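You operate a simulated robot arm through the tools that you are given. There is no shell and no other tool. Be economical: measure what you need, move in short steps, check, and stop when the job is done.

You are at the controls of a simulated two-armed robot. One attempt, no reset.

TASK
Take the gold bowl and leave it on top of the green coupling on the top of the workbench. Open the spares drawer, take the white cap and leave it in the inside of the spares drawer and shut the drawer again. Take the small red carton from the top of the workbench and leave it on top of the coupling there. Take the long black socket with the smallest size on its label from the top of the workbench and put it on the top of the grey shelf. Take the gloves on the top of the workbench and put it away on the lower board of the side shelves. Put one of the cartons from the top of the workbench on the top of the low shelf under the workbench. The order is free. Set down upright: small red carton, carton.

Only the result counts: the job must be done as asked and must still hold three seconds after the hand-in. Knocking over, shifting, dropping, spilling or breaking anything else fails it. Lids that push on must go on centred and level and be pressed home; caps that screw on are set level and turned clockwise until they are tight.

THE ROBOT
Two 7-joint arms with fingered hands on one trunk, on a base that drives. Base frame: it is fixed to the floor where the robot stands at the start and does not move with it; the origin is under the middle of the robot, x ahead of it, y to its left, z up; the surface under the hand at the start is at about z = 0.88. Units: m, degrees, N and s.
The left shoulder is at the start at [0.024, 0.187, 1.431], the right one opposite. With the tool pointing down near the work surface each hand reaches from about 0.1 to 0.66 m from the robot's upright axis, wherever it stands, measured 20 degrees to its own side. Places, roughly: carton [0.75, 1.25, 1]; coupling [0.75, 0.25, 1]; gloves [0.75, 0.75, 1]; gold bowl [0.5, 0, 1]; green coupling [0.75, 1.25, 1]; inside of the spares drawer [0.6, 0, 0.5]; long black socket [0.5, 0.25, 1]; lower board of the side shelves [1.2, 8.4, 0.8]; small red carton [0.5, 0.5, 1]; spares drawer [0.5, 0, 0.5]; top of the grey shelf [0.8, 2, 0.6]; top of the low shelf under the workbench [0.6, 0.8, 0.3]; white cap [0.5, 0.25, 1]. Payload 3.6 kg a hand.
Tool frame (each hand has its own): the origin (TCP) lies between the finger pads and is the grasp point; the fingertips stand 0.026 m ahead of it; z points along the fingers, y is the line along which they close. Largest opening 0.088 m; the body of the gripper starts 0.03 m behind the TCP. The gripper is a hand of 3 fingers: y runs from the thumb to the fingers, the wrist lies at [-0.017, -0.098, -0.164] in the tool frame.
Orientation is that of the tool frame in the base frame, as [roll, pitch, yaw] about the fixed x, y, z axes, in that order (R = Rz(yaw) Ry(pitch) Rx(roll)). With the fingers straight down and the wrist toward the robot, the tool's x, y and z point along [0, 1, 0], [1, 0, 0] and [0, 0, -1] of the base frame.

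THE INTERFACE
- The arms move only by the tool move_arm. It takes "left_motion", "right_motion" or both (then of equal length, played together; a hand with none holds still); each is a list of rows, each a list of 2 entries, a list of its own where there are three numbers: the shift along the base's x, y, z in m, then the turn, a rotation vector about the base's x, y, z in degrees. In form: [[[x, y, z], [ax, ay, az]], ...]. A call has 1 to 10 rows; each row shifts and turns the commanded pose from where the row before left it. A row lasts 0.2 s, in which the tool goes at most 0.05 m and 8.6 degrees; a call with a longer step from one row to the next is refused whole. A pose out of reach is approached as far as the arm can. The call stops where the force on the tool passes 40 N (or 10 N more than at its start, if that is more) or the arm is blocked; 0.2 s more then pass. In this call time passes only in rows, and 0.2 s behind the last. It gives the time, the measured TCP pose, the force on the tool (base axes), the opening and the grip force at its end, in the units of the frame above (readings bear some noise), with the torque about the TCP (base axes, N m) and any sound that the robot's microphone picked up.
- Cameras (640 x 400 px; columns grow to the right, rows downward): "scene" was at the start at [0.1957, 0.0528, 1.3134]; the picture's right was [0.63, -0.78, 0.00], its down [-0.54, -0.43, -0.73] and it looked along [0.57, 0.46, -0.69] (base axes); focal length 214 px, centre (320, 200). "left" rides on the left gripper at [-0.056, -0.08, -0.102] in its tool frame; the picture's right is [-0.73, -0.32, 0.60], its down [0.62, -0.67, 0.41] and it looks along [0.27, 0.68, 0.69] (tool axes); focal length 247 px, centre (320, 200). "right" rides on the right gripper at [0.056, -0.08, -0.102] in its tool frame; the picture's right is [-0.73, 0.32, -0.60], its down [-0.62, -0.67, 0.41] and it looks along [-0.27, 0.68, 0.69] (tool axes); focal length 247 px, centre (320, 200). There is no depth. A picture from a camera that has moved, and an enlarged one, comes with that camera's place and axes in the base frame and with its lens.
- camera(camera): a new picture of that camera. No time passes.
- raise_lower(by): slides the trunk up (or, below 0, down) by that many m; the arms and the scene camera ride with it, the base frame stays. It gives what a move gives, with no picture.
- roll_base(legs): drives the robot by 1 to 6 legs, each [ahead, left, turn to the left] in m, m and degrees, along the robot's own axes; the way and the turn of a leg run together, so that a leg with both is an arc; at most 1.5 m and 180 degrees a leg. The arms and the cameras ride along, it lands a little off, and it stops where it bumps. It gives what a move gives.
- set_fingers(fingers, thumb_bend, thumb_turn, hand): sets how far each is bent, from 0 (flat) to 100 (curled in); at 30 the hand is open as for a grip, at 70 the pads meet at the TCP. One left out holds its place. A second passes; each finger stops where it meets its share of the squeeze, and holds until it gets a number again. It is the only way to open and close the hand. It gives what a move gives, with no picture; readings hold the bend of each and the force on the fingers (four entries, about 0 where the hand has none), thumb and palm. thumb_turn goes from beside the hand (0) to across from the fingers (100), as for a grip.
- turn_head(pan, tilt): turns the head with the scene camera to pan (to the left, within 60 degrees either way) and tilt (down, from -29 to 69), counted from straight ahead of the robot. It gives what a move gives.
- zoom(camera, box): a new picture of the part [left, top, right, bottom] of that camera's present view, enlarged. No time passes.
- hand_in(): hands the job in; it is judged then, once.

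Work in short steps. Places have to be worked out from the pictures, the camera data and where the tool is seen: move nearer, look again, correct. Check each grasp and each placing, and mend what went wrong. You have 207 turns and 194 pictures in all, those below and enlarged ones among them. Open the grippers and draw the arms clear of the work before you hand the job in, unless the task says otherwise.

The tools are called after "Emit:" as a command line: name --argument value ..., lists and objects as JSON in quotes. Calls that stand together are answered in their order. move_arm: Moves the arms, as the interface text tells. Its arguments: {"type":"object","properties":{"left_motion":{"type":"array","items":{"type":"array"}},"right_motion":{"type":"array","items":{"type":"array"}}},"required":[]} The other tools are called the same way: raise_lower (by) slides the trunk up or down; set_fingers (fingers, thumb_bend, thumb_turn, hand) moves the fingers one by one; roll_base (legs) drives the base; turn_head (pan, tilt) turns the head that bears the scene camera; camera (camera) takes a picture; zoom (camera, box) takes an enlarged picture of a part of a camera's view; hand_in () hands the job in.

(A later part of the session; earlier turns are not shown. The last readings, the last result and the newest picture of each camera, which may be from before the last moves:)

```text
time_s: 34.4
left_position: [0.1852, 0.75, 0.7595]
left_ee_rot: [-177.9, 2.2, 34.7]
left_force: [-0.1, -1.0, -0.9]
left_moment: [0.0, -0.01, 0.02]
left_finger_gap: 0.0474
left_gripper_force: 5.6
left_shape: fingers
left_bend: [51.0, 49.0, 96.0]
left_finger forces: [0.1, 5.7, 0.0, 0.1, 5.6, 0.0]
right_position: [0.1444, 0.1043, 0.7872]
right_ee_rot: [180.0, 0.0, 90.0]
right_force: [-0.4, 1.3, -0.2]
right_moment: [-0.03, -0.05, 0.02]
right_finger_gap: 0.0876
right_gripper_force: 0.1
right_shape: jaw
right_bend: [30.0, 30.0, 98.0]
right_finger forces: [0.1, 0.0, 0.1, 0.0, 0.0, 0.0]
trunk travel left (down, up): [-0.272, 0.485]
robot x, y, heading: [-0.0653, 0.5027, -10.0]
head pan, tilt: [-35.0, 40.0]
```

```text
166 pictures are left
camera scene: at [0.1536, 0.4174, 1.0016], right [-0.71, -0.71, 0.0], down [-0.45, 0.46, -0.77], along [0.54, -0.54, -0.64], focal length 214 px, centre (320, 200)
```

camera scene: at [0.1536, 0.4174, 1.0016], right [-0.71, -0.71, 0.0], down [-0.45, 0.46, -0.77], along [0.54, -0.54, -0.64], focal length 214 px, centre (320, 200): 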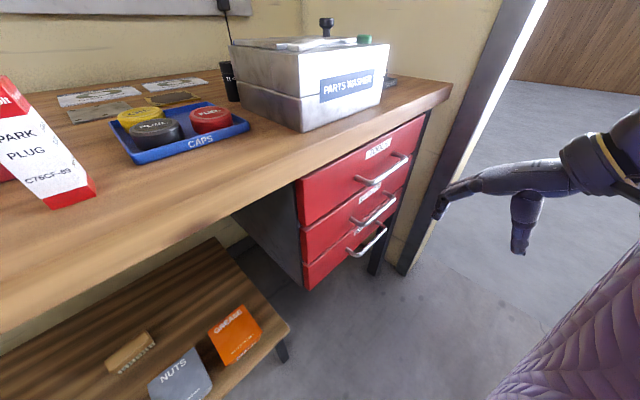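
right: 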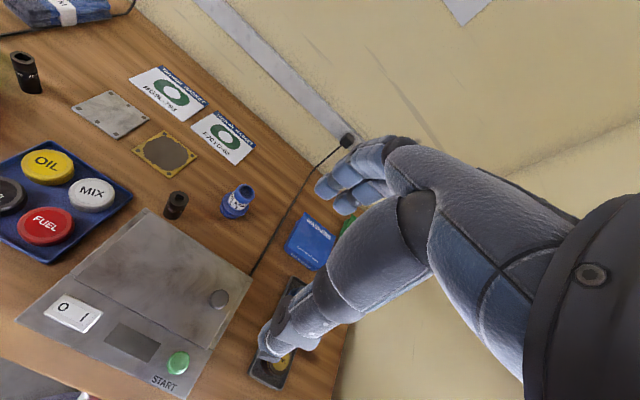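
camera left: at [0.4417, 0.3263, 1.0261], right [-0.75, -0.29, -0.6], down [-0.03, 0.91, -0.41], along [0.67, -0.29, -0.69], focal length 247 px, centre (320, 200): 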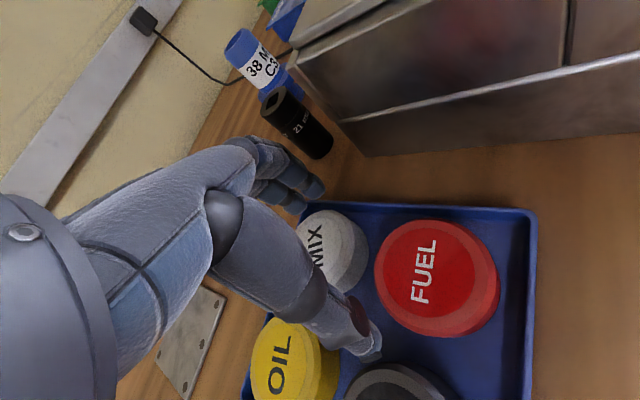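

Good, now the handles are seen from the side. I zoom in to measure SPARES handle.

Emit:
zoom --camera "scene" --box '[290, 110, 430, 300]'

Emit:
camera --camera "right"

```text
2.11 times, centred on (360, 205) of scene
camera zoom: at [0.1536, 0.4174, 1.0016], right [-0.71, -0.71, 0.0], down [-0.45, 0.46, -0.77], along [0.54, -0.54, -0.64], focal length 452 px, centre (236, 190)
```

zoom: 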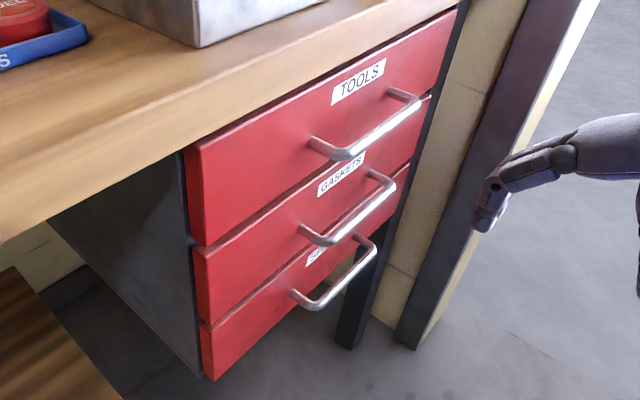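

```text
164 pictures are left
camera right: at [0.0645, 0.1621, 0.8887], right [0.32, -0.73, 0.6], down [-0.67, -0.62, -0.41], along [0.68, -0.27, -0.69], focal length 247 px, centre (320, 200)
```

right: 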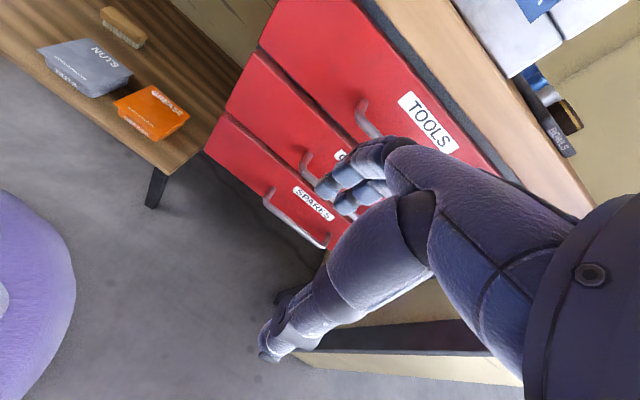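

SPARES handle bar triangulates to x≈0.32, y from -0.02 to 0.107, z≈0.537 (GASKETS handle ~0.1 above). I'll hook it from the right side with the fingers slanting left and down, so first roll the right hand 60° about x and shift right.

Emit:
move_arm --right_motion '[[[0, -0.03, 0], [8.5, 0, 0]], [[0, -0.03, 0], [8.5, 0, 0]], [[0, -0.03, 0], [8.5, 0, 0]], [[0, -0.03, 0], [8.5, 0, 0]], [[0, -0.03, 0], [8.5, 0, 0]], [[0, -0.02, 0], [8.5, 0, 0]], [[0, 0, 0], [8.5, 0, 0]], [[0, 0, 0], [0, 0, -7.5]], [[0, 0, 0], [0, 0, -7.5]]]'

Emit:
camera --camera "scene"

```text
time_s: 36.4
left_position: [0.1864, 0.7502, 0.7588]
left_ee_rot: [-178.0, 2.2, 34.7]
left_force: [0.4, 0.7, 0.6]
left_moment: [0.01, -0.02, 0.02]
left_finger_gap: 0.0475
left_gripper_force: 5.9
left_shape: fingers
left_bend: [51.0, 49.0, 96.0]
left_finger forces: [0.1, 5.9, 0.1, 0.0, 5.6, 0.0]
right_position: [0.1441, -0.064, 0.7868]
right_ee_rot: [-179.9, -59.4, 74.9]
right_force: [0.6, -0.1, -0.2]
right_moment: [0.04, -0.01, 0.02]
right_finger_gap: 0.088
right_gripper_force: 0.1
right_shape: jaw
right_bend: [30.0, 30.0, 98.0]
right_finger forces: [0.0, 0.0, 0.1, 0.0, 0.0, 0.1]
trunk travel left (down, up): [-0.272, 0.485]
robot x, y, heading: [-0.0659, 0.503, -10.5]
head pan, tilt: [-35.0, 40.0]
```

```text
163 pictures are left
camera scene: at [0.1535, 0.4174, 1.0017], right [-0.71, -0.7, 0.0], down [-0.45, 0.46, -0.77], along [0.54, -0.54, -0.64], focal length 214 px, centre (320, 200)
```

scene: 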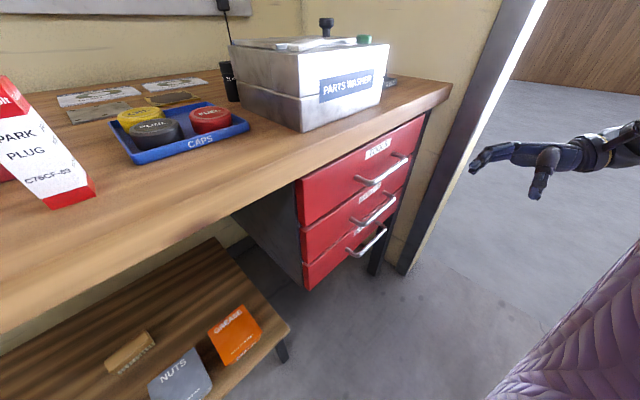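

Orientation is good. I lower the trunk 0.15 m and move to the start of the approach, right of the handle.

Emit:
raise_lower --by -0.15

Emit:
move_arm --right_motion '[[[0.03, -0.015, 0], [0, 0, 0]], [[0.03, -0.01, -0.01], [0, 0, 0]], [[0.03, 0, -0.01], [0, 0, 0]], [[0.025, 0, -0.01], [0, 0, 0]]]'

Emit:
camera --camera "right"

Emit:
camera --camera "scene"

```text
time_s: 38.1
left_position: [0.1853, 0.75, 0.5909]
left_ee_rot: [-171.7, 8.5, 35.2]
left_force: [0.3, 0.8, -0.1]
left_moment: [0.0, -0.01, -0.02]
left_finger_gap: 0.0474
left_gripper_force: 6.1
left_shape: fingers
left_bend: [51.0, 49.0, 96.0]
left_finger forces: [0.1, 5.9, 0.0, 0.0, 5.6, 0.1]
right_position: [0.1432, -0.0648, 0.6369]
right_ee_rot: [179.8, -59.4, 75.1]
right_force: [0.3, -0.3, -0.8]
right_moment: [0.0, -0.01, 0.01]
right_finger_gap: 0.0877
right_gripper_force: 0.0
right_shape: jaw
right_bend: [30.0, 30.0, 98.0]
right_finger forces: [0.1, 0.0, 0.0, 0.1, 0.1, 0.1]
trunk travel left (down, up): [-0.122, 0.635]
robot x, y, heading: [-0.0639, 0.5036, -10.1]
head pan, tilt: [-35.0, 40.0]
```

```text
time_s: 39.1
left_position: [0.186, 0.7505, 0.5902]
left_ee_rot: [-171.7, 8.5, 35.3]
left_force: [-0.2, 1.3, -0.3]
left_moment: [-0.02, -0.03, -0.01]
left_finger_gap: 0.0475
left_gripper_force: 5.7
left_shape: fingers
left_bend: [51.0, 49.0, 96.0]
left_finger forces: [0.0, 5.7, 0.0, 0.0, 5.6, 0.0]
right_position: [0.2576, -0.0911, 0.607]
right_ee_rot: [179.8, -59.5, 75.1]
right_force: [0.0, -0.2, -1.4]
right_moment: [0.01, 0.01, 0.02]
right_finger_gap: 0.0878
right_gripper_force: 0.0
right_shape: jaw
right_bend: [30.0, 30.0, 98.0]
right_finger forces: [0.0, 0.1, 0.0, 0.1, 0.0, 0.1]
trunk travel left (down, up): [-0.122, 0.635]
robot x, y, heading: [-0.0653, 0.5064, -10.3]
head pan, tilt: [-35.0, 40.0]
```

```text
162 pictures are left
camera right: at [0.1662, -0.1257, 0.7066], right [0.08, -0.94, -0.33], down [-0.63, 0.21, -0.75], along [0.77, 0.27, -0.58], focal length 247 px, centre (320, 200)
```

right: 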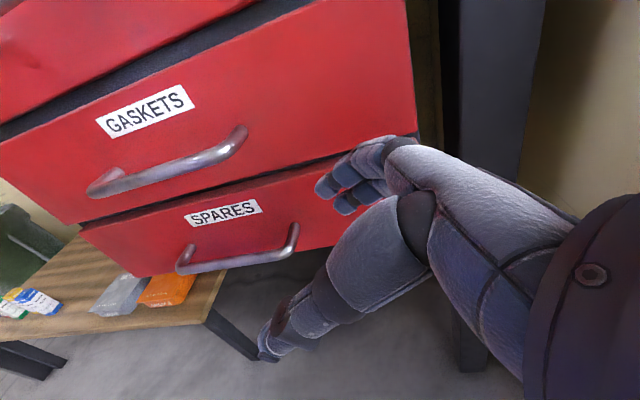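

```text
161 pictures are left
camera scene: at [0.183, 0.4119, 0.837], right [-0.71, -0.7, 0.0], down [-0.45, 0.46, -0.77], along [0.54, -0.54, -0.64], focal length 214 px, centre (320, 200)
```

scene: 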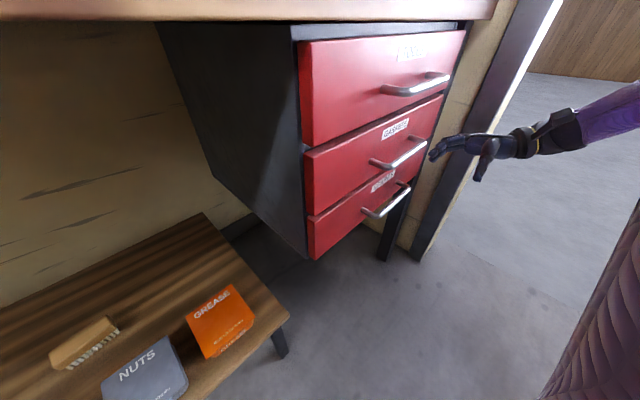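

The approach line looks right: the fingertips head to the right end of the SPARES handle. I advance halfway and look.

Emit:
move_arm --right_motion '[[[0.008, 0.03, -0.017], [0, 0, 0]], [[0.009, 0.03, -0.017], [0, 0, 0]]]'

Emit:
camera --camera "right"

Emit:
zoom --camera "scene" --box '[330, 70, 530, 240]'

```text
time_s: 39.8
left_position: [0.186, 0.7499, 0.5917]
left_ee_rot: [-171.7, 8.5, 35.2]
left_force: [0.0, -0.1, -0.2]
left_moment: [-0.04, 0.03, 0.03]
left_finger_gap: 0.0474
left_gripper_force: 6.0
left_shape: fingers
left_bend: [51.0, 49.0, 96.0]
left_finger forces: [0.0, 5.8, 0.0, 0.0, 5.6, 0.0]
right_position: [0.2777, -0.0296, 0.5746]
right_ee_rot: [-180.0, -59.5, 75.0]
right_force: [0.0, 0.4, 0.8]
right_moment: [0.03, 0.0, 0.02]
right_finger_gap: 0.088
right_gripper_force: 0.0
right_shape: jaw
right_bend: [30.0, 30.0, 98.0]
right_finger forces: [0.1, 0.0, 0.0, 0.1, 0.0, 0.1]
trunk travel left (down, up): [-0.122, 0.635]
robot x, y, heading: [-0.0662, 0.5055, -10.4]
head pan, tilt: [-35.0, 40.0]
```

```text
160 pictures are left
camera right: at [0.1845, -0.0655, 0.6731], right [0.08, -0.94, -0.33], down [-0.63, 0.21, -0.75], along [0.77, 0.27, -0.58], focal length 247 px, centre (320, 200)
```

right: 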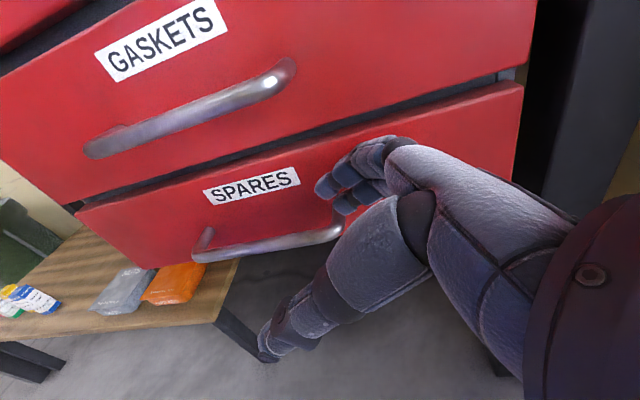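

```text
2.35 times, centred on (430, 155) of scene
camera zoom: at [0.183, 0.4119, 0.837], right [-0.71, -0.7, 0.0], down [-0.45, 0.46, -0.77], along [0.54, -0.54, -0.64], focal length 505 px, centre (61, 306)
```

zoom: 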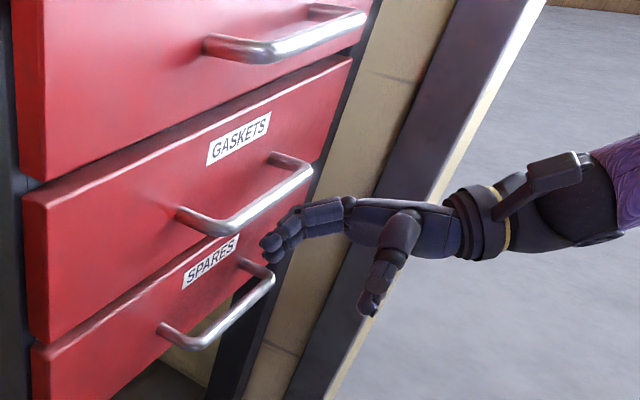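

Fingertips are just above the right post of the SPARES handle. I go slightly up and forward to clear it, then left and down behind the bar.

Emit:
move_arm --right_motion '[[[0.012, 0, 0.01], [0, 0, 0]], [[0.003, 0.03, 0], [0, 0, 0]], [[0, 0.02, -0.02], [0, 0, 0]], [[0, 0.01, -0.025], [0, 0, 0]]]'

Emit:
camera --camera "right"

Emit:
zoom --camera "scene" --box '[330, 120, 470, 240]'

```text
time_s: 40.8
left_position: [0.1856, 0.7492, 0.5927]
left_ee_rot: [-171.9, 8.3, 35.2]
left_force: [0.3, -0.6, -0.3]
left_moment: [0.01, -0.04, -0.01]
left_finger_gap: 0.0474
left_gripper_force: 6.0
left_shape: fingers
left_bend: [51.0, 49.0, 96.0]
left_finger forces: [0.1, 5.7, 0.0, 0.0, 5.6, 0.0]
right_position: [0.2927, 0.0305, 0.5411]
right_ee_rot: [179.2, -59.5, 75.7]
right_force: [-4.3, -4.5, 16.1]
right_moment: [-0.59, -0.56, -0.09]
right_finger_gap: 0.0867
right_gripper_force: 0.1
right_shape: jaw
right_bend: [31.0, 30.0, 98.0]
right_finger forces: [4.8, 13.2, 0.0, 0.0, 0.1, 0.0]
trunk travel left (down, up): [-0.122, 0.635]
robot x, y, heading: [-0.0645, 0.5042, -10.4]
head pan, tilt: [-35.0, 40.0]
```

```text
158 pictures are left
camera right: at [0.1999, -0.0058, 0.64], right [0.08, -0.94, -0.33], down [-0.63, 0.21, -0.75], along [0.78, 0.27, -0.57], focal length 247 px, centre (320, 200)
```

right: 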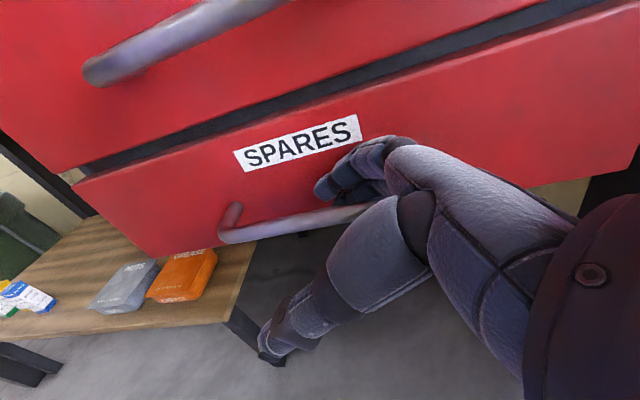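

```text
3.33 times, centred on (400, 180) of scene
camera zoom: at [0.1818, 0.4127, 0.8379], right [-0.71, -0.7, 0.0], down [-0.45, 0.46, -0.77], along [0.54, -0.54, -0.64], focal length 715 px, centre (53, 267)
```

zoom: 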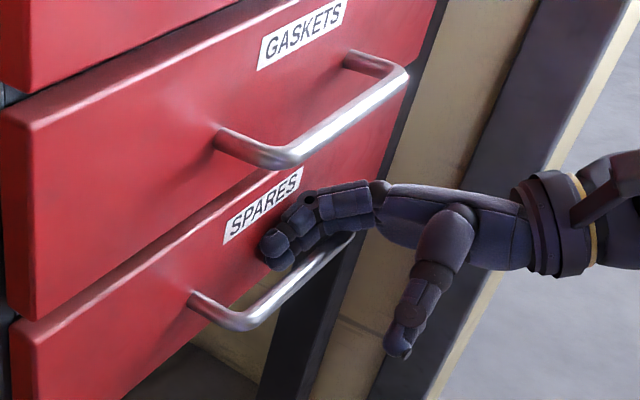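

The fingers are behind the bar, resting on its post (16 N up). I ease up a little and close the hand on the bar.

Emit:
move_arm --right_motion '[[[0, 0.01, 0.004], [0, 0, 0]]]'

Emit:
set_fingers --hand "right" --fingers 68 --thumb_bend 68

Emit:
camera --camera "right"

Emit:
zoom --camera "scene" --box '[330, 120, 470, 240]'

```text
time_s: 41.1
left_position: [0.185, 0.7503, 0.5919]
left_ee_rot: [-171.7, 8.5, 35.1]
left_force: [-0.1, 0.4, -0.4]
left_moment: [0.01, -0.01, 0.02]
left_finger_gap: 0.0475
left_gripper_force: 6.3
left_shape: fingers
left_bend: [51.0, 49.0, 96.0]
left_finger forces: [0.1, 5.8, 0.0, 0.1, 5.6, 0.0]
right_position: [0.2912, 0.0394, 0.543]
right_ee_rot: [-179.9, -59.5, 74.9]
right_force: [0.5, -6.5, 7.8]
right_moment: [-0.25, -0.2, -0.07]
right_finger_gap: 0.0871
right_gripper_force: 0.1
right_shape: jaw
right_bend: [30.0, 30.0, 98.0]
right_finger forces: [3.5, 7.8, 0.0, 0.0, 0.0, 0.0]
trunk travel left (down, up): [-0.122, 0.635]
robot x, y, heading: [-0.0663, 0.5057, -10.1]
head pan, tilt: [-35.0, 40.0]
```

```text
time_s: 42.1
left_position: [0.1859, 0.7498, 0.5909]
left_ee_rot: [-171.7, 8.5, 35.2]
left_force: [-0.8, -0.6, -0.7]
left_moment: [-0.02, 0.01, -0.01]
left_finger_gap: 0.0473
left_gripper_force: 6.2
left_shape: fingers
left_bend: [51.0, 49.0, 96.0]
left_finger forces: [0.0, 5.8, 0.1, 0.0, 5.6, 0.1]
right_position: [0.2913, 0.0406, 0.5419]
right_ee_rot: [-179.7, -59.4, 74.8]
right_force: [0.0, -0.5, -1.1]
right_moment: [-0.04, 0.02, -0.48]
right_finger_gap: 0.0123
right_gripper_force: 6.3
right_shape: fingers
right_bend: [63.0, 68.0, 98.0]
right_finger forces: [6.7, 0.1, 0.1, 0.0, 0.0, 5.3]
trunk travel left (down, up): [-0.122, 0.635]
robot x, y, heading: [-0.0652, 0.5066, -10.2]
head pan, tilt: [-35.0, 40.0]
```

```text
156 pictures are left
camera right: at [0.199, 0.0044, 0.6414], right [0.08, -0.94, -0.33], down [-0.63, 0.21, -0.74], along [0.77, 0.27, -0.58], focal length 247 px, centre (320, 200)
```

right: 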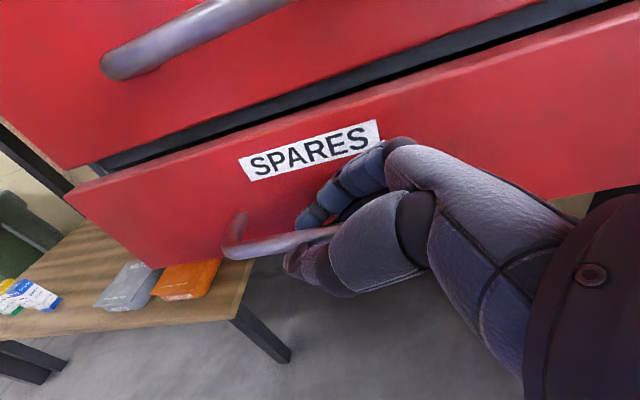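

```text
3.33 times, centred on (400, 180) of scene
camera zoom: at [0.1831, 0.412, 0.8369], right [-0.71, -0.7, 0.0], down [-0.45, 0.46, -0.77], along [0.54, -0.54, -0.64], focal length 715 px, centre (53, 267)
```

zoom: 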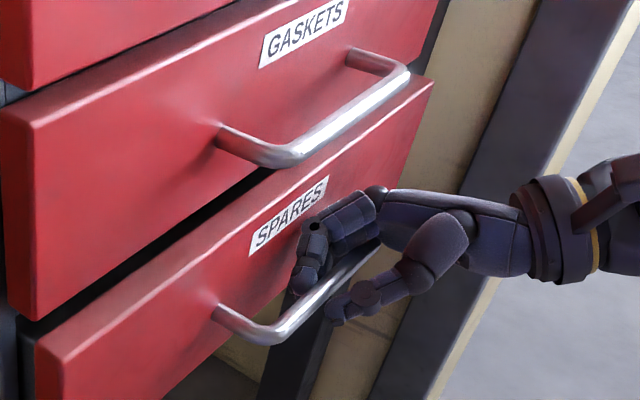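

The closing finger already drew the drawer out a few cm. I pull straight back toward -x.

Emit:
move_arm --right_motion '[[[-0.03, 0, 0], [0, 0, 0]], [[-0.035, 0, 0], [0, 0, 0]], [[-0.035, 0, 0], [0, 0, 0]], [[-0.035, 0, 0], [0, 0, 0]]]'

Emit:
camera --camera "scene"

```text
time_s: 43.1
left_position: [0.1859, 0.7506, 0.5905]
left_ee_rot: [-171.7, 8.6, 35.2]
left_force: [-0.5, 0.1, -1.1]
left_moment: [-0.03, -0.01, 0.0]
left_finger_gap: 0.0471
left_gripper_force: 5.5
left_shape: fingers
left_bend: [51.0, 49.0, 96.0]
left_finger forces: [0.0, 5.8, 0.1, 0.0, 5.7, 0.1]
right_position: [0.1563, 0.0383, 0.5435]
right_ee_rot: [179.6, -59.5, 75.4]
right_force: [-0.9, -0.8, 5.0]
right_moment: [-0.25, -0.07, -0.38]
right_finger_gap: 0.0101
right_gripper_force: 5.8
right_shape: fingers
right_bend: [65.0, 68.0, 97.0]
right_finger forces: [5.0, 0.1, 0.0, 0.1, 0.5, 6.4]
trunk travel left (down, up): [-0.122, 0.635]
robot x, y, heading: [-0.0677, 0.5051, -10.3]
head pan, tilt: [-35.0, 40.0]
```

```text
154 pictures are left
camera scene: at [0.1827, 0.4122, 0.8372], right [-0.71, -0.7, 0.0], down [-0.45, 0.46, -0.77], along [0.54, -0.54, -0.64], focal length 214 px, centre (320, 200)
```

scene: 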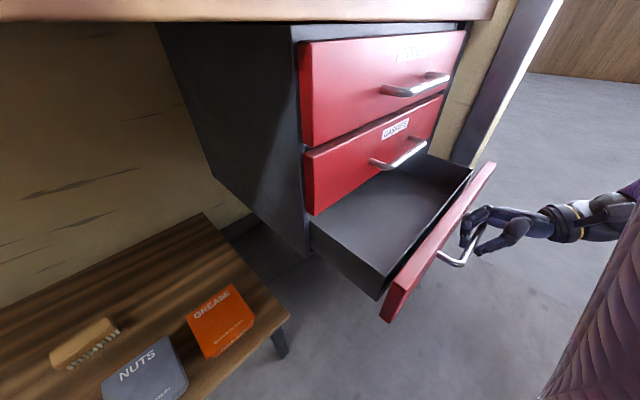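

The drawer runs out smoothly. I pull another 4 cm, and look with the left camera to plan the cap placement.

Emit:
move_arm --right_motion '[[[-0.025, 0, 0], [0, 0, 0]], [[-0.025, 0, 0], [0, 0, 0]]]'

Emit:
turn_head --pan -15 --tilt 60

Emit:
camera --camera "scene"

Emit:
camera --camera "left"

```text
time_s: 43.8
left_position: [0.185, 0.7507, 0.5911]
left_ee_rot: [-171.6, 8.5, 35.3]
left_force: [0.2, -0.8, -1.0]
left_moment: [-0.01, -0.02, 0.0]
left_finger_gap: 0.0472
left_gripper_force: 5.2
left_shape: fingers
left_bend: [51.0, 49.0, 96.0]
left_finger forces: [0.0, 5.8, 0.0, 0.0, 5.6, 0.1]
right_position: [0.1068, 0.0384, 0.5424]
right_ee_rot: [179.9, -59.4, 75.1]
right_force: [-0.3, -3.0, 7.9]
right_moment: [-0.26, -0.07, -0.39]
right_finger_gap: 0.01
right_gripper_force: 7.3
right_shape: fingers
right_bend: [65.0, 68.0, 98.0]
right_finger forces: [5.1, 0.0, 0.0, 0.1, 0.3, 8.4]
trunk travel left (down, up): [-0.122, 0.635]
robot x, y, heading: [-0.0688, 0.5085, -10.3]
head pan, tilt: [-35.0, 40.0]
```

```text
time_s: 44.6
left_position: [0.1858, 0.7504, 0.5919]
left_ee_rot: [-171.8, 8.6, 35.3]
left_force: [0.5, 0.3, -0.3]
left_moment: [0.0, 0.02, -0.03]
left_finger_gap: 0.0474
left_gripper_force: 5.5
left_shape: fingers
left_bend: [51.0, 49.0, 96.0]
left_finger forces: [0.0, 5.9, 0.0, 0.0, 5.6, 0.0]
right_position: [0.106, 0.0393, 0.5403]
right_ee_rot: [180.0, -59.5, 75.0]
right_force: [0.3, -6.7, 9.2]
right_moment: [-0.31, -0.08, -0.5]
right_finger_gap: 0.01
right_gripper_force: 8.3
right_shape: fingers
right_bend: [65.0, 68.0, 98.0]
right_finger forces: [5.4, 0.0, 0.0, 0.0, 0.2, 10.0]
trunk travel left (down, up): [-0.122, 0.635]
robot x, y, heading: [-0.0613, 0.5049, -10.2]
head pan, tilt: [-15.0, 60.0]
```

```text
153 pictures are left
camera scene: at [0.1832, 0.444, 0.8105], right [-0.43, -0.9, 0.0], down [-0.78, 0.37, -0.5], along [0.45, -0.21, -0.87], focal length 214 px, centre (320, 200)
```

scene: 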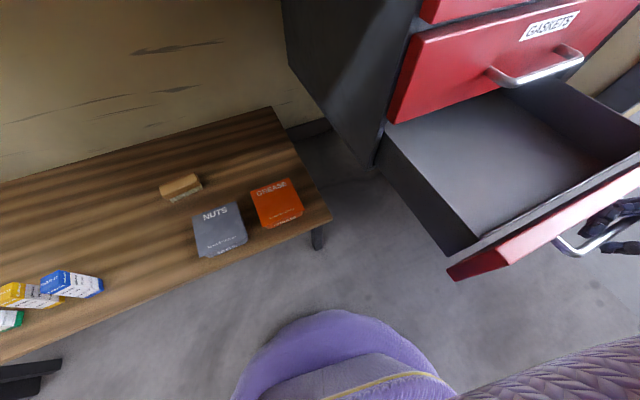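

```text
152 pictures are left
camera left: at [0.1161, 0.7816, 0.7098], right [-0.89, -0.14, -0.43], down [0.05, 0.92, -0.4], along [0.45, -0.38, -0.81], focal length 247 px, centre (320, 200)
```

left: 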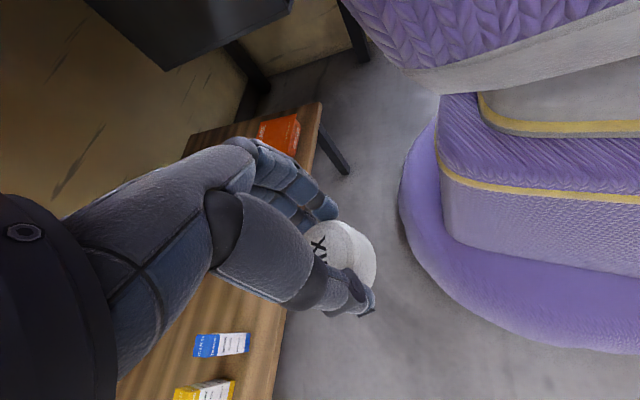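

Drawer open about 0.21 m. I bring the left hand with the cap up and across toward the drawer.

Emit:
move_arm --left_motion '[[[0.02, -0.03, 0.035], [0, 0, 0]], [[0.02, -0.03, 0.035], [0, 0, 0]], [[0.02, -0.03, 0.035], [0, 0, 0]], [[0.002, -0.045, 0], [0, 0, 0]], [[0.002, -0.045, 0], [0, 0, 0]], [[0.002, -0.045, 0], [0, 0, 0]], [[0.002, -0.045, 0], [0, 0, 0]], [[0.002, -0.045, 0], [0, 0, 0]], [[0.002, -0.045, 0], [0, 0, 0]], [[0.002, -0.045, 0], [0, 0, 0]]]'

Emit:
camera --camera "left"

Emit:
camera --camera "scene"

```text
refused: row 1 steps farther than a row can; nothing moved
```

```text
151 pictures are left
camera left: at [0.1161, 0.7816, 0.7098], right [-0.89, -0.14, -0.43], down [0.05, 0.92, -0.4], along [0.45, -0.38, -0.81], focal length 247 px, centre (320, 200)
```

left: 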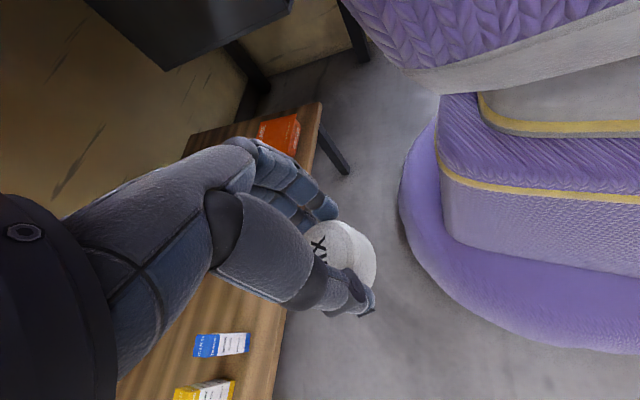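

```text
150 pictures are left
camera scene: at [0.1832, 0.444, 0.8105], right [-0.43, -0.9, 0.0], down [-0.78, 0.37, -0.5], along [0.45, -0.21, -0.87], focal length 214 px, centre (320, 200)
```

scene: 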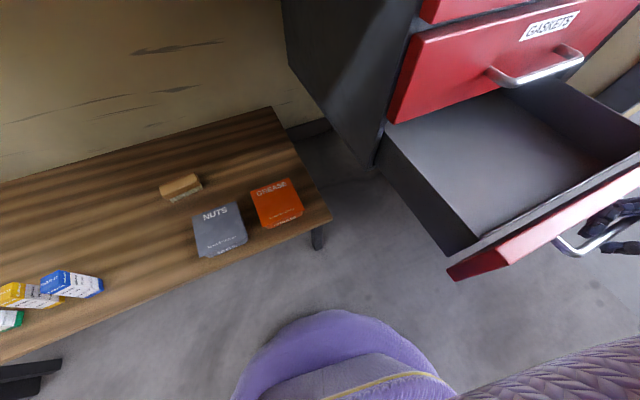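

The first row was slightly too long; I resend with shorter rows (without pictures stacked on a refusal).

Emit:
move_arm --left_motion '[[[0.015, -0.02, 0.035], [0, 0, 0]], [[0.02, -0.025, 0.035], [0, 0, 0]], [[0.02, -0.025, 0.035], [0, 0, 0]], [[0.002, -0.045, 0], [0, 0, 0]], [[0.002, -0.045, 0], [0, 0, 0]], [[0.002, -0.045, 0], [0, 0, 0]], [[0.002, -0.045, 0], [0, 0, 0]], [[0.002, -0.045, 0], [0, 0, 0]], [[0.002, -0.045, 0], [0, 0, 0]], [[0.002, -0.045, 0], [0, 0, 0]]]'

Emit:
camera --camera "scene"

```text
time_s: 46.8
left_position: [0.3012, 0.3954, 0.6234]
left_ee_rot: [-171.7, 8.4, 35.3]
left_force: [0.0, 0.4, 0.3]
left_moment: [-0.04, -0.01, 0.02]
left_finger_gap: 0.0473
left_gripper_force: 5.7
left_shape: fingers
left_bend: [51.0, 49.0, 96.0]
left_finger forces: [0.0, 5.7, 0.1, 0.0, 5.4, 0.0]
left hand out of reach, approached as far as the arm can: row 1, 2, 3, 4
right_position: [0.1063, 0.0387, 0.5415]
right_ee_rot: [-180.0, -59.5, 74.9]
right_force: [-1.1, -8.6, 8.3]
right_moment: [-0.34, -0.08, -0.53]
right_finger_gap: 0.0099
right_gripper_force: 9.1
right_shape: fingers
right_bend: [65.0, 68.0, 98.0]
right_finger forces: [6.1, 0.0, 0.0, 0.1, 0.1, 11.2]
trunk travel left (down, up): [-0.122, 0.635]
robot x, y, heading: [-0.0677, 0.5074, -10.2]
head pan, tilt: [-15.0, 60.0]
```

```text
149 pictures are left
camera scene: at [0.1831, 0.4441, 0.8104], right [-0.43, -0.9, 0.0], down [-0.78, 0.37, -0.5], along [0.45, -0.21, -0.87], focal length 214 px, centre (320, 200)
```

scene: 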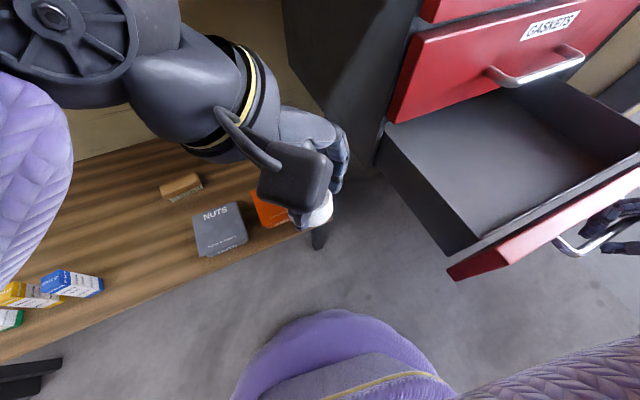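

The left hand came across but sits at z≈0.62. I raise it and shift it a little back before passing over the drawer wall.

Emit:
move_arm --left_motion '[[[-0.01, 0, 0.03], [0, 0, 0]], [[-0.01, 0, 0.03], [0, 0, 0]], [[-0.01, -0.03, 0.01], [0, 0, 0]], [[0, -0.04, 0], [0, 0, 0]], [[0, -0.04, 0], [0, 0, 0]], [[0, -0.04, 0], [0, 0, 0]]]'

Emit:
camera --camera "scene"

Emit:
camera --camera "left"

```text
time_s: 48.4
left_position: [0.2913, 0.2818, 0.6515]
left_ee_rot: [-168.3, 4.5, 37.5]
left_force: [-0.4, -0.6, 0.6]
left_moment: [0.01, -0.01, 0.0]
left_finger_gap: 0.0472
left_gripper_force: 5.4
left_shape: fingers
left_bend: [51.0, 49.0, 96.0]
left_finger forces: [0.0, 5.6, 0.1, 0.1, 5.4, 0.0]
right_position: [0.1082, 0.0384, 0.5418]
right_ee_rot: [179.9, -59.5, 74.9]
right_force: [-1.0, -3.3, 4.6]
right_moment: [-0.2, -0.06, -0.4]
right_finger_gap: 0.0098
right_gripper_force: 6.1
right_shape: fingers
right_bend: [65.0, 68.0, 98.0]
right_finger forces: [4.8, 0.0, 0.1, 0.0, 0.3, 7.1]
trunk travel left (down, up): [-0.122, 0.635]
robot x, y, heading: [-0.0601, 0.5021, -10.2]
head pan, tilt: [-15.0, 60.0]
stopped in row 6 (left hand): the arm was blocked; the commanded pose is now the measured one
```

```text
148 pictures are left
camera scene: at [0.1834, 0.444, 0.8103], right [-0.43, -0.9, 0.0], down [-0.78, 0.37, -0.5], along [0.45, -0.21, -0.87], focal length 214 px, centre (320, 200)
```

scene: 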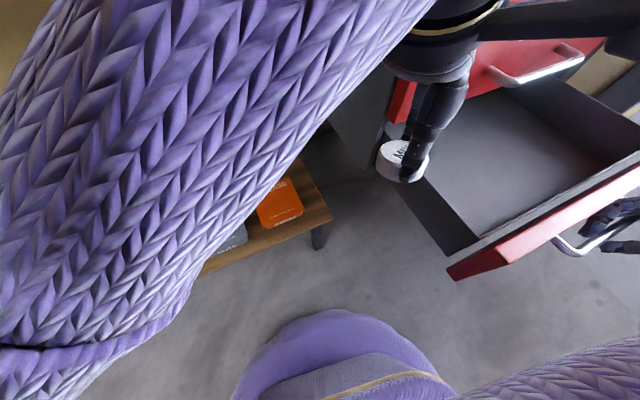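

```text
147 pictures are left
camera left: at [0.2199, 0.2994, 0.7715], right [-0.88, -0.13, -0.46], down [0.03, 0.95, -0.32], along [0.48, -0.29, -0.83], focal length 247 px, centre (320, 200)
```

left: 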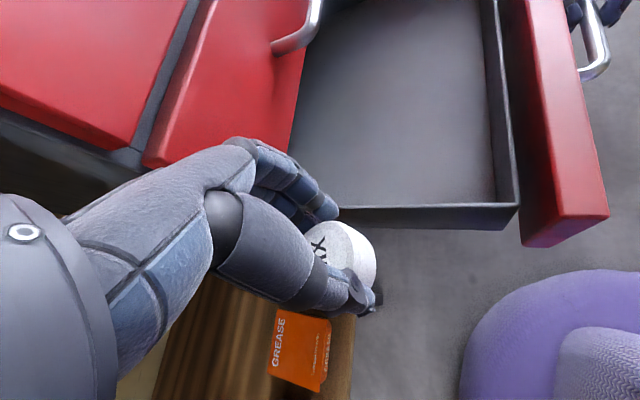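

The left forearm is jammed against my own body. I'll release the handle, extend the right hand forward clear, back the left hand off a bit, then turn the base further right so the drawer lies in front.

Emit:
move_arm --left_motion '[[[-0.01, 0.03, 0], [0, 0, 0]], [[-0.01, 0.04, 0], [0, 0, 0]], [[-0.01, 0.04, 0], [0, 0, 0]]]'

Emit:
set_fingers --hand "right" --fingers 30 --thumb_bend 30

Emit:
zoom --camera "right" --box '[0, 0, 640, 400]'

```text
time_s: 49.2
left_position: [0.2649, 0.3941, 0.6441]
left_ee_rot: [-167.0, 4.3, 38.2]
left_force: [-0.4, 0.1, -0.5]
left_moment: [0.02, -0.03, 0.0]
left_finger_gap: 0.0472
left_gripper_force: 5.6
left_shape: fingers
left_bend: [51.0, 49.0, 96.0]
left_finger forces: [0.0, 5.7, 0.1, 0.0, 5.4, 0.0]
right_position: [0.107, 0.0386, 0.5406]
right_ee_rot: [179.7, -59.5, 75.3]
right_force: [0.5, -3.7, 6.1]
right_moment: [-0.23, -0.05, -0.41]
right_finger_gap: 0.01
right_gripper_force: 6.5
right_shape: fingers
right_bend: [65.0, 68.0, 98.0]
right_finger forces: [5.6, 0.0, 0.1, 0.0, 0.2, 7.7]
trunk travel left (down, up): [-0.122, 0.635]
robot x, y, heading: [-0.0636, 0.5037, -9.9]
head pan, tilt: [-15.0, 60.0]
```

```text
time_s: 50.2
left_position: [0.265, 0.3937, 0.6446]
left_ee_rot: [-167.1, 4.5, 38.4]
left_force: [-0.3, 0.6, -0.2]
left_moment: [0.0, 0.01, 0.01]
left_finger_gap: 0.0472
left_gripper_force: 5.7
left_shape: fingers
left_bend: [51.0, 49.0, 96.0]
left_finger forces: [0.0, 5.7, 0.0, 0.0, 5.4, 0.0]
right_position: [0.1071, 0.0396, 0.5405]
right_ee_rot: [180.0, -59.6, 75.0]
right_force: [-0.2, 5.0, 3.2]
right_moment: [-0.17, -0.09, 0.49]
right_finger_gap: 0.0831
right_gripper_force: 5.7
right_shape: fingers
right_bend: [34.0, 30.0, 98.0]
right_finger forces: [5.9, 5.7, 0.0, 0.1, 0.1, 0.1]
trunk travel left (down, up): [-0.122, 0.635]
robot x, y, heading: [-0.0672, 0.5067, -10.1]
head pan, tilt: [-15.0, 60.0]
```

```text
1.00 times, centred on (320, 200) of right (not enlarged: the box is as wide or as high as the picture)
camera zoom: at [0.0143, 0.0036, 0.6406], right [0.08, -0.94, -0.33], down [-0.63, 0.21, -0.75], along [0.77, 0.27, -0.58], focal length 247 px, centre (320, 200)
```

zoom: 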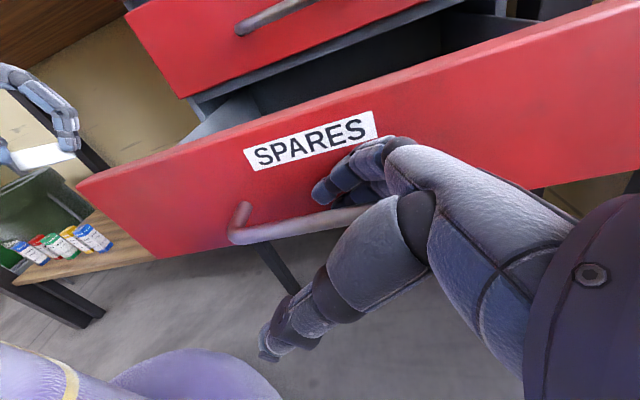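

The fingers are open; I draw the right hand out the way it came in, then lift it.

Emit:
move_arm --right_motion '[[[-0.006, -0.015, 0.014], [0, 0, 0]], [[-0.007, -0.03, 0.018], [0, 0, 0]], [[-0.008, -0.03, 0.02], [0, 0, 0]], [[-0.008, -0.03, 0.02], [0, 0, 0]], [[0, -0.01, 0.04], [0, 0, 0]], [[0.0, 0, 0.045], [0, 0, 0]], [[0.03, 0, 0.035], [0, 0, 0]], [[0.045, 0, 0.01], [0, 0, 0]], [[0.045, 0, 0], [0, 0, 0]]]'

Emit:
turn_head --pan -50 --tilt 45

Emit:
camera --camera "scene"

```text
time_s: 52.2
left_position: [0.2655, 0.3938, 0.6462]
left_ee_rot: [-166.8, 4.4, 38.2]
left_force: [-0.3, 0.2, -0.3]
left_moment: [-0.02, 0.01, -0.02]
left_finger_gap: 0.0468
left_gripper_force: 5.6
left_shape: fingers
left_bend: [51.0, 49.0, 96.0]
left_finger forces: [0.0, 5.7, 0.1, 0.0, 5.4, 0.0]
right_position: [0.1963, -0.0757, 0.7408]
right_ee_rot: [-179.9, -59.5, 75.0]
right_force: [0.2, -0.4, -0.8]
right_moment: [-0.01, -0.01, 0.01]
right_finger_gap: 0.0881
right_gripper_force: 0.1
right_shape: fingers
right_bend: [30.0, 30.0, 98.0]
right_finger forces: [0.0, 0.1, 0.1, 0.1, 0.0, 0.1]
trunk travel left (down, up): [-0.122, 0.635]
robot x, y, heading: [-0.0643, 0.5031, -10.2]
head pan, tilt: [-15.0, 60.0]
```

```text
time_s: 53.2
left_position: [0.2636, 0.3936, 0.6452]
left_ee_rot: [-167.0, 4.4, 37.7]
left_force: [-0.2, 0.3, 0.2]
left_moment: [-0.01, -0.02, -0.02]
left_finger_gap: 0.0471
left_gripper_force: 5.9
left_shape: fingers
left_bend: [51.0, 49.0, 96.0]
left_finger forces: [0.0, 5.7, 0.0, 0.1, 5.4, 0.0]
right_position: [0.1954, -0.0768, 0.741]
right_ee_rot: [-180.0, -59.5, 74.9]
right_force: [0.3, -0.2, 0.1]
right_moment: [-0.01, -0.01, -0.01]
right_finger_gap: 0.0879
right_gripper_force: 0.0
right_shape: fingers
right_bend: [30.0, 30.0, 98.0]
right_finger forces: [0.0, 0.0, 0.0, 0.0, 0.0, 0.1]
trunk travel left (down, up): [-0.122, 0.635]
robot x, y, heading: [-0.0638, 0.5066, -10.1]
head pan, tilt: [-50.0, 45.0]
```

```text
145 pictures are left
camera scene: at [0.1927, 0.4303, 0.8297], right [-0.52, -0.86, 0.0], down [-0.6, 0.37, -0.71], along [0.6, -0.37, -0.71], focal length 214 px, centre (320, 200)
```

scene: 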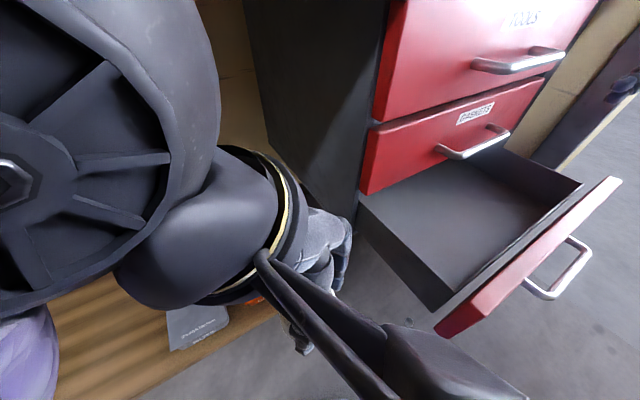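

The left wrist is crowding the head. The trunk is too low for tool-down work; I raise it 0.15 m and then lower the hand relative to it.

Emit:
move_arm --left_motion '[[[0.01, 0.02, -0.02], [0, 0, 0]], [[0.01, 0.03, -0.02], [0, 0, 0]]]'

Emit:
raise_lower --by 0.17

Emit:
move_arm --left_motion '[[[0, 0, -0.03], [0, 0, 0]], [[0, 0, -0.03], [0, 0, 0]], [[0, 0, -0.03], [0, 0, 0]]]'

Emit:
turn_head --pan -20 --tilt 55

Emit:
camera --camera "scene"

```text
time_s: 53.8
left_position: [0.2825, 0.4397, 0.6139]
left_ee_rot: [-168.4, 4.8, 37.3]
left_force: [0.2, 0.0, -0.2]
left_moment: [-0.02, -0.01, 0.02]
left_finger_gap: 0.0472
left_gripper_force: 5.3
left_shape: fingers
left_bend: [51.0, 49.0, 96.0]
left_finger forces: [0.1, 5.7, 0.0, 0.1, 5.4, 0.1]
right_position: [0.1957, -0.0756, 0.7413]
right_ee_rot: [180.0, -59.6, 75.0]
right_force: [0.6, -0.1, 0.2]
right_moment: [0.01, -0.01, 0.03]
right_finger_gap: 0.0882
right_gripper_force: 0.1
right_shape: fingers
right_bend: [30.0, 30.0, 98.0]
right_finger forces: [0.0, 0.1, 0.0, 0.1, 0.0, 0.0]
trunk travel left (down, up): [-0.122, 0.635]
robot x, y, heading: [-0.0616, 0.5054, -10.2]
head pan, tilt: [-50.0, 45.0]
```

```text
time_s: 55.7
left_position: [0.2824, 0.4405, 0.7821]
left_ee_rot: [-168.3, 4.8, 37.3]
left_force: [0.1, -0.1, -1.9]
left_moment: [-0.01, 0.02, 0.0]
left_finger_gap: 0.0474
left_gripper_force: 5.7
left_shape: fingers
left_bend: [51.0, 49.0, 96.0]
left_finger forces: [0.1, 5.5, 0.0, 0.0, 5.2, 0.1]
right_position: [0.199, -0.0758, 0.9128]
right_ee_rot: [-179.9, -59.5, 75.0]
right_force: [-0.6, -0.2, -0.3]
right_moment: [0.01, -0.01, 0.0]
right_finger_gap: 0.088
right_gripper_force: 0.1
right_shape: fingers
right_bend: [30.0, 30.0, 98.0]
right_finger forces: [0.1, 0.1, 0.1, 0.1, 0.1, 0.0]
trunk travel left (down, up): [-0.292, 0.465]
robot x, y, heading: [-0.0647, 0.5065, -10.1]
head pan, tilt: [-50.0, 45.0]
```

```text
time_s: 56.5
left_position: [0.2807, 0.4404, 0.6906]
left_ee_rot: [-168.3, 4.7, 37.4]
left_force: [-0.4, -0.2, -0.5]
left_moment: [0.01, -0.01, -0.02]
left_finger_gap: 0.047
left_gripper_force: 5.7
left_shape: fingers
left_bend: [51.0, 49.0, 96.0]
left_finger forces: [0.1, 5.5, 0.0, 0.1, 5.3, 0.2]
right_position: [0.1985, -0.0756, 0.9142]
right_ee_rot: [180.0, -59.5, 75.1]
right_force: [0.0, -0.3, 0.4]
right_moment: [0.01, 0.01, -0.01]
right_finger_gap: 0.0878
right_gripper_force: 0.0
right_shape: fingers
right_bend: [30.0, 30.0, 98.0]
right_finger forces: [0.0, 0.1, 0.0, 0.1, 0.0, 0.0]
trunk travel left (down, up): [-0.292, 0.465]
robot x, y, heading: [-0.0667, 0.5027, -10.3]
head pan, tilt: [-50.0, 45.0]
```

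```text
time_s: 57.5
left_position: [0.2819, 0.4391, 0.6917]
left_ee_rot: [-168.3, 4.7, 37.3]
left_force: [0.5, -1.6, 0.1]
left_moment: [0.02, 0.0, 0.0]
left_finger_gap: 0.0472
left_gripper_force: 5.2
left_shape: fingers
left_bend: [51.0, 49.0, 96.0]
left_finger forces: [0.0, 5.5, 0.1, 0.0, 5.3, 0.1]
right_position: [0.198, -0.0766, 0.9129]
right_ee_rot: [-180.0, -59.6, 75.1]
right_force: [-0.3, 0.2, -0.9]
right_moment: [-0.03, -0.02, 0.01]
right_finger_gap: 0.0884
right_gripper_force: 0.0
right_shape: fingers
right_bend: [30.0, 30.0, 98.0]
right_finger forces: [0.0, 0.0, 0.0, 0.0, 0.0, 0.0]
trunk travel left (down, up): [-0.292, 0.465]
robot x, y, heading: [-0.0623, 0.5052, -10.4]
head pan, tilt: [-20.0, 55.0]
```

```text
144 pictures are left
camera scene: at [0.1527, 0.4419, 1.0027], right [-0.5, -0.86, 0.0], down [-0.71, 0.41, -0.57], along [0.5, -0.29, -0.82], focal length 214 px, centre (320, 200)
```

scene: 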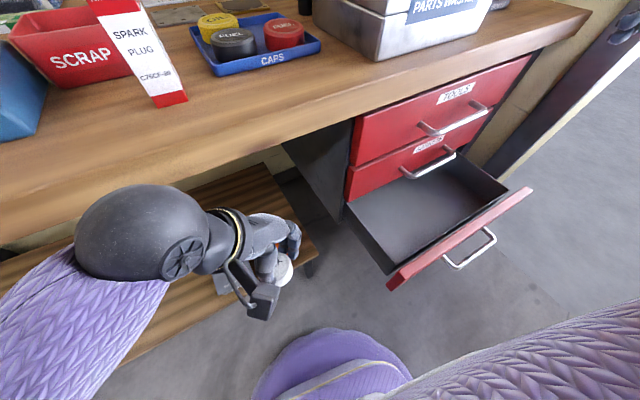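

Now there's room. I level the hand and move the cap over the drawer.

Emit:
move_arm --left_motion '[[[-0.01, -0.03, 0.005], [-3.2, -5.4, 0]], [[-0.01, -0.035, 0.005], [-3.2, -5.4, 0]], [[0, -0.045, 0], [0, 0, 0]], [[0, -0.045, 0], [0, 0, 0]], [[0, -0.045, 0], [0, 0, 0]], [[0, -0.045, 0], [0, 0, 0]], [[0, -0.045, 0], [0, 0, 0]]]'

Emit:
camera --camera "scene"

Emit:
camera --camera "left"

```text
time_s: 58.6
left_position: [0.2886, 0.3794, 0.6211]
left_ee_rot: [-171.5, -9.1, 37.7]
left_force: [-0.5, 0.4, 0.3]
left_moment: [-0.01, -0.01, -0.01]
left_finger_gap: 0.0467
left_gripper_force: 5.3
left_shape: fingers
left_bend: [51.0, 49.0, 96.0]
left_finger forces: [0.0, 5.5, 0.0, 0.1, 5.3, 0.1]
right_position: [0.1977, -0.0767, 0.9148]
right_ee_rot: [179.7, -59.6, 75.4]
right_force: [0.9, 0.9, -0.2]
right_moment: [0.0, 0.02, 0.0]
right_finger_gap: 0.0882
right_gripper_force: 0.0
right_shape: fingers
right_bend: [30.0, 30.0, 98.0]
right_finger forces: [0.0, 0.0, 0.0, 0.1, 0.1, 0.0]
trunk travel left (down, up): [-0.292, 0.465]
robot x, y, heading: [-0.0621, 0.506, -10.1]
head pan, tilt: [-20.0, 55.0]
stopped in row 5 (left hand): the arm was blocked; the commanded pose is now the measured one
```

```text
143 pictures are left
camera scene: at [0.1526, 0.4418, 1.0027], right [-0.5, -0.86, 0.0], down [-0.71, 0.41, -0.57], along [0.5, -0.29, -0.82], focal length 214 px, centre (320, 200)
```

scene: 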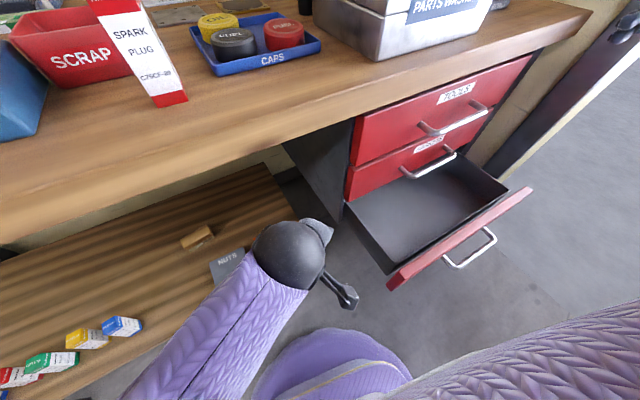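

```text
142 pictures are left
camera left: at [0.1918, 0.3853, 0.722], right [-0.75, -0.07, -0.65], down [0.09, 0.97, -0.21], along [0.65, -0.21, -0.73], focal length 247 px, centre (320, 200)
```

left: 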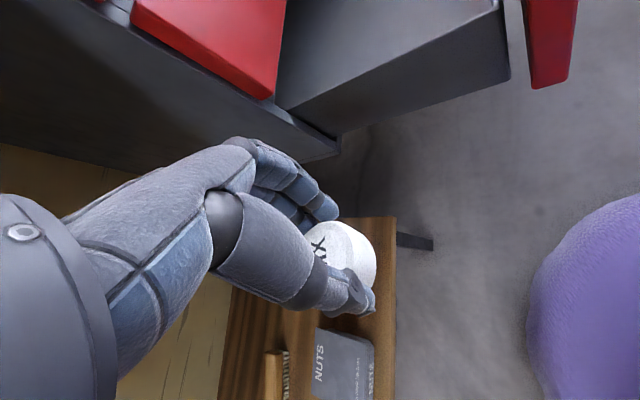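

The left arm keeps binding across the body. Simpler: set the cap down on a free spot at the bench front and pick it up with the right hand, which reaches the drawer well. I back the left hand off and raise the trunk.

Emit:
move_arm --left_motion '[[[-0.01, 0.03, 0.03], [0, 0, 0]], [[-0.02, 0.03, 0.03], [0, 4, 0]], [[-0.03, 0.03, 0.02], [-3, 4, 0]], [[-0.02, 0.03, 0.02], [-3, 0, 0]], [[0, 0.03, 0], [-2, 0, 0]]]'

Emit:
raise_lower --by 0.28

Emit:
camera --camera "scene"

```text
time_s: 59.8
left_position: [0.2076, 0.5272, 0.7205]
left_ee_rot: [-173.0, 2.3, 37.2]
left_force: [0.4, 0.5, 0.6]
left_moment: [-0.05, 0.03, 0.01]
left_finger_gap: 0.047
left_gripper_force: 5.3
left_shape: fingers
left_bend: [51.0, 49.0, 96.0]
left_finger forces: [0.1, 5.4, 0.0, 0.1, 5.2, 0.1]
right_position: [0.1972, -0.0762, 0.9143]
right_ee_rot: [179.7, -59.5, 75.2]
right_force: [0.2, 0.1, 0.4]
right_moment: [-0.01, -0.02, -0.02]
right_finger_gap: 0.0883
right_gripper_force: 0.0
right_shape: fingers
right_bend: [30.0, 30.0, 98.0]
right_finger forces: [0.0, 0.0, 0.1, 0.0, 0.1, 0.0]
trunk travel left (down, up): [-0.292, 0.465]
robot x, y, heading: [-0.0628, 0.5078, -10.5]
head pan, tilt: [-20.0, 55.0]
```

```text
time_s: 62.6
left_position: [0.2103, 0.5275, 0.9995]
left_ee_rot: [-172.9, 2.2, 37.4]
left_force: [0.4, -0.4, 0.4]
left_moment: [0.02, 0.0, 0.01]
left_finger_gap: 0.047
left_gripper_force: 5.5
left_shape: fingers
left_bend: [51.0, 49.0, 96.0]
left_finger forces: [0.0, 5.5, 0.0, 0.0, 5.2, 0.0]
right_position: [0.1977, -0.076, 1.1934]
right_ee_rot: [-179.8, -59.4, 74.8]
right_force: [-0.6, 0.7, -0.5]
right_moment: [0.03, 0.0, 0.01]
right_finger_gap: 0.0878
right_gripper_force: 0.0
right_shape: fingers
right_bend: [30.0, 30.0, 98.0]
right_finger forces: [0.0, 0.0, 0.1, 0.0, 0.0, 0.1]
trunk travel left (down, up): [-0.572, 0.185]
robot x, y, heading: [-0.0639, 0.5076, -10.3]
head pan, tilt: [-20.0, 55.0]
```

```text
141 pictures are left
camera scene: at [0.1268, 0.4467, 1.2976], right [-0.5, -0.86, 0.0], down [-0.71, 0.41, -0.57], along [0.5, -0.29, -0.82], focal length 214 px, centre (320, 200)
```

scene: 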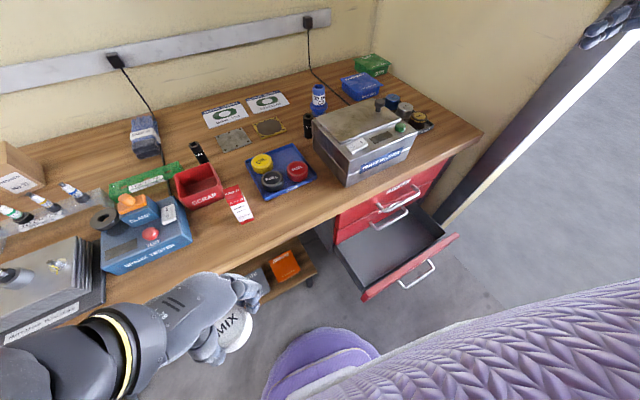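

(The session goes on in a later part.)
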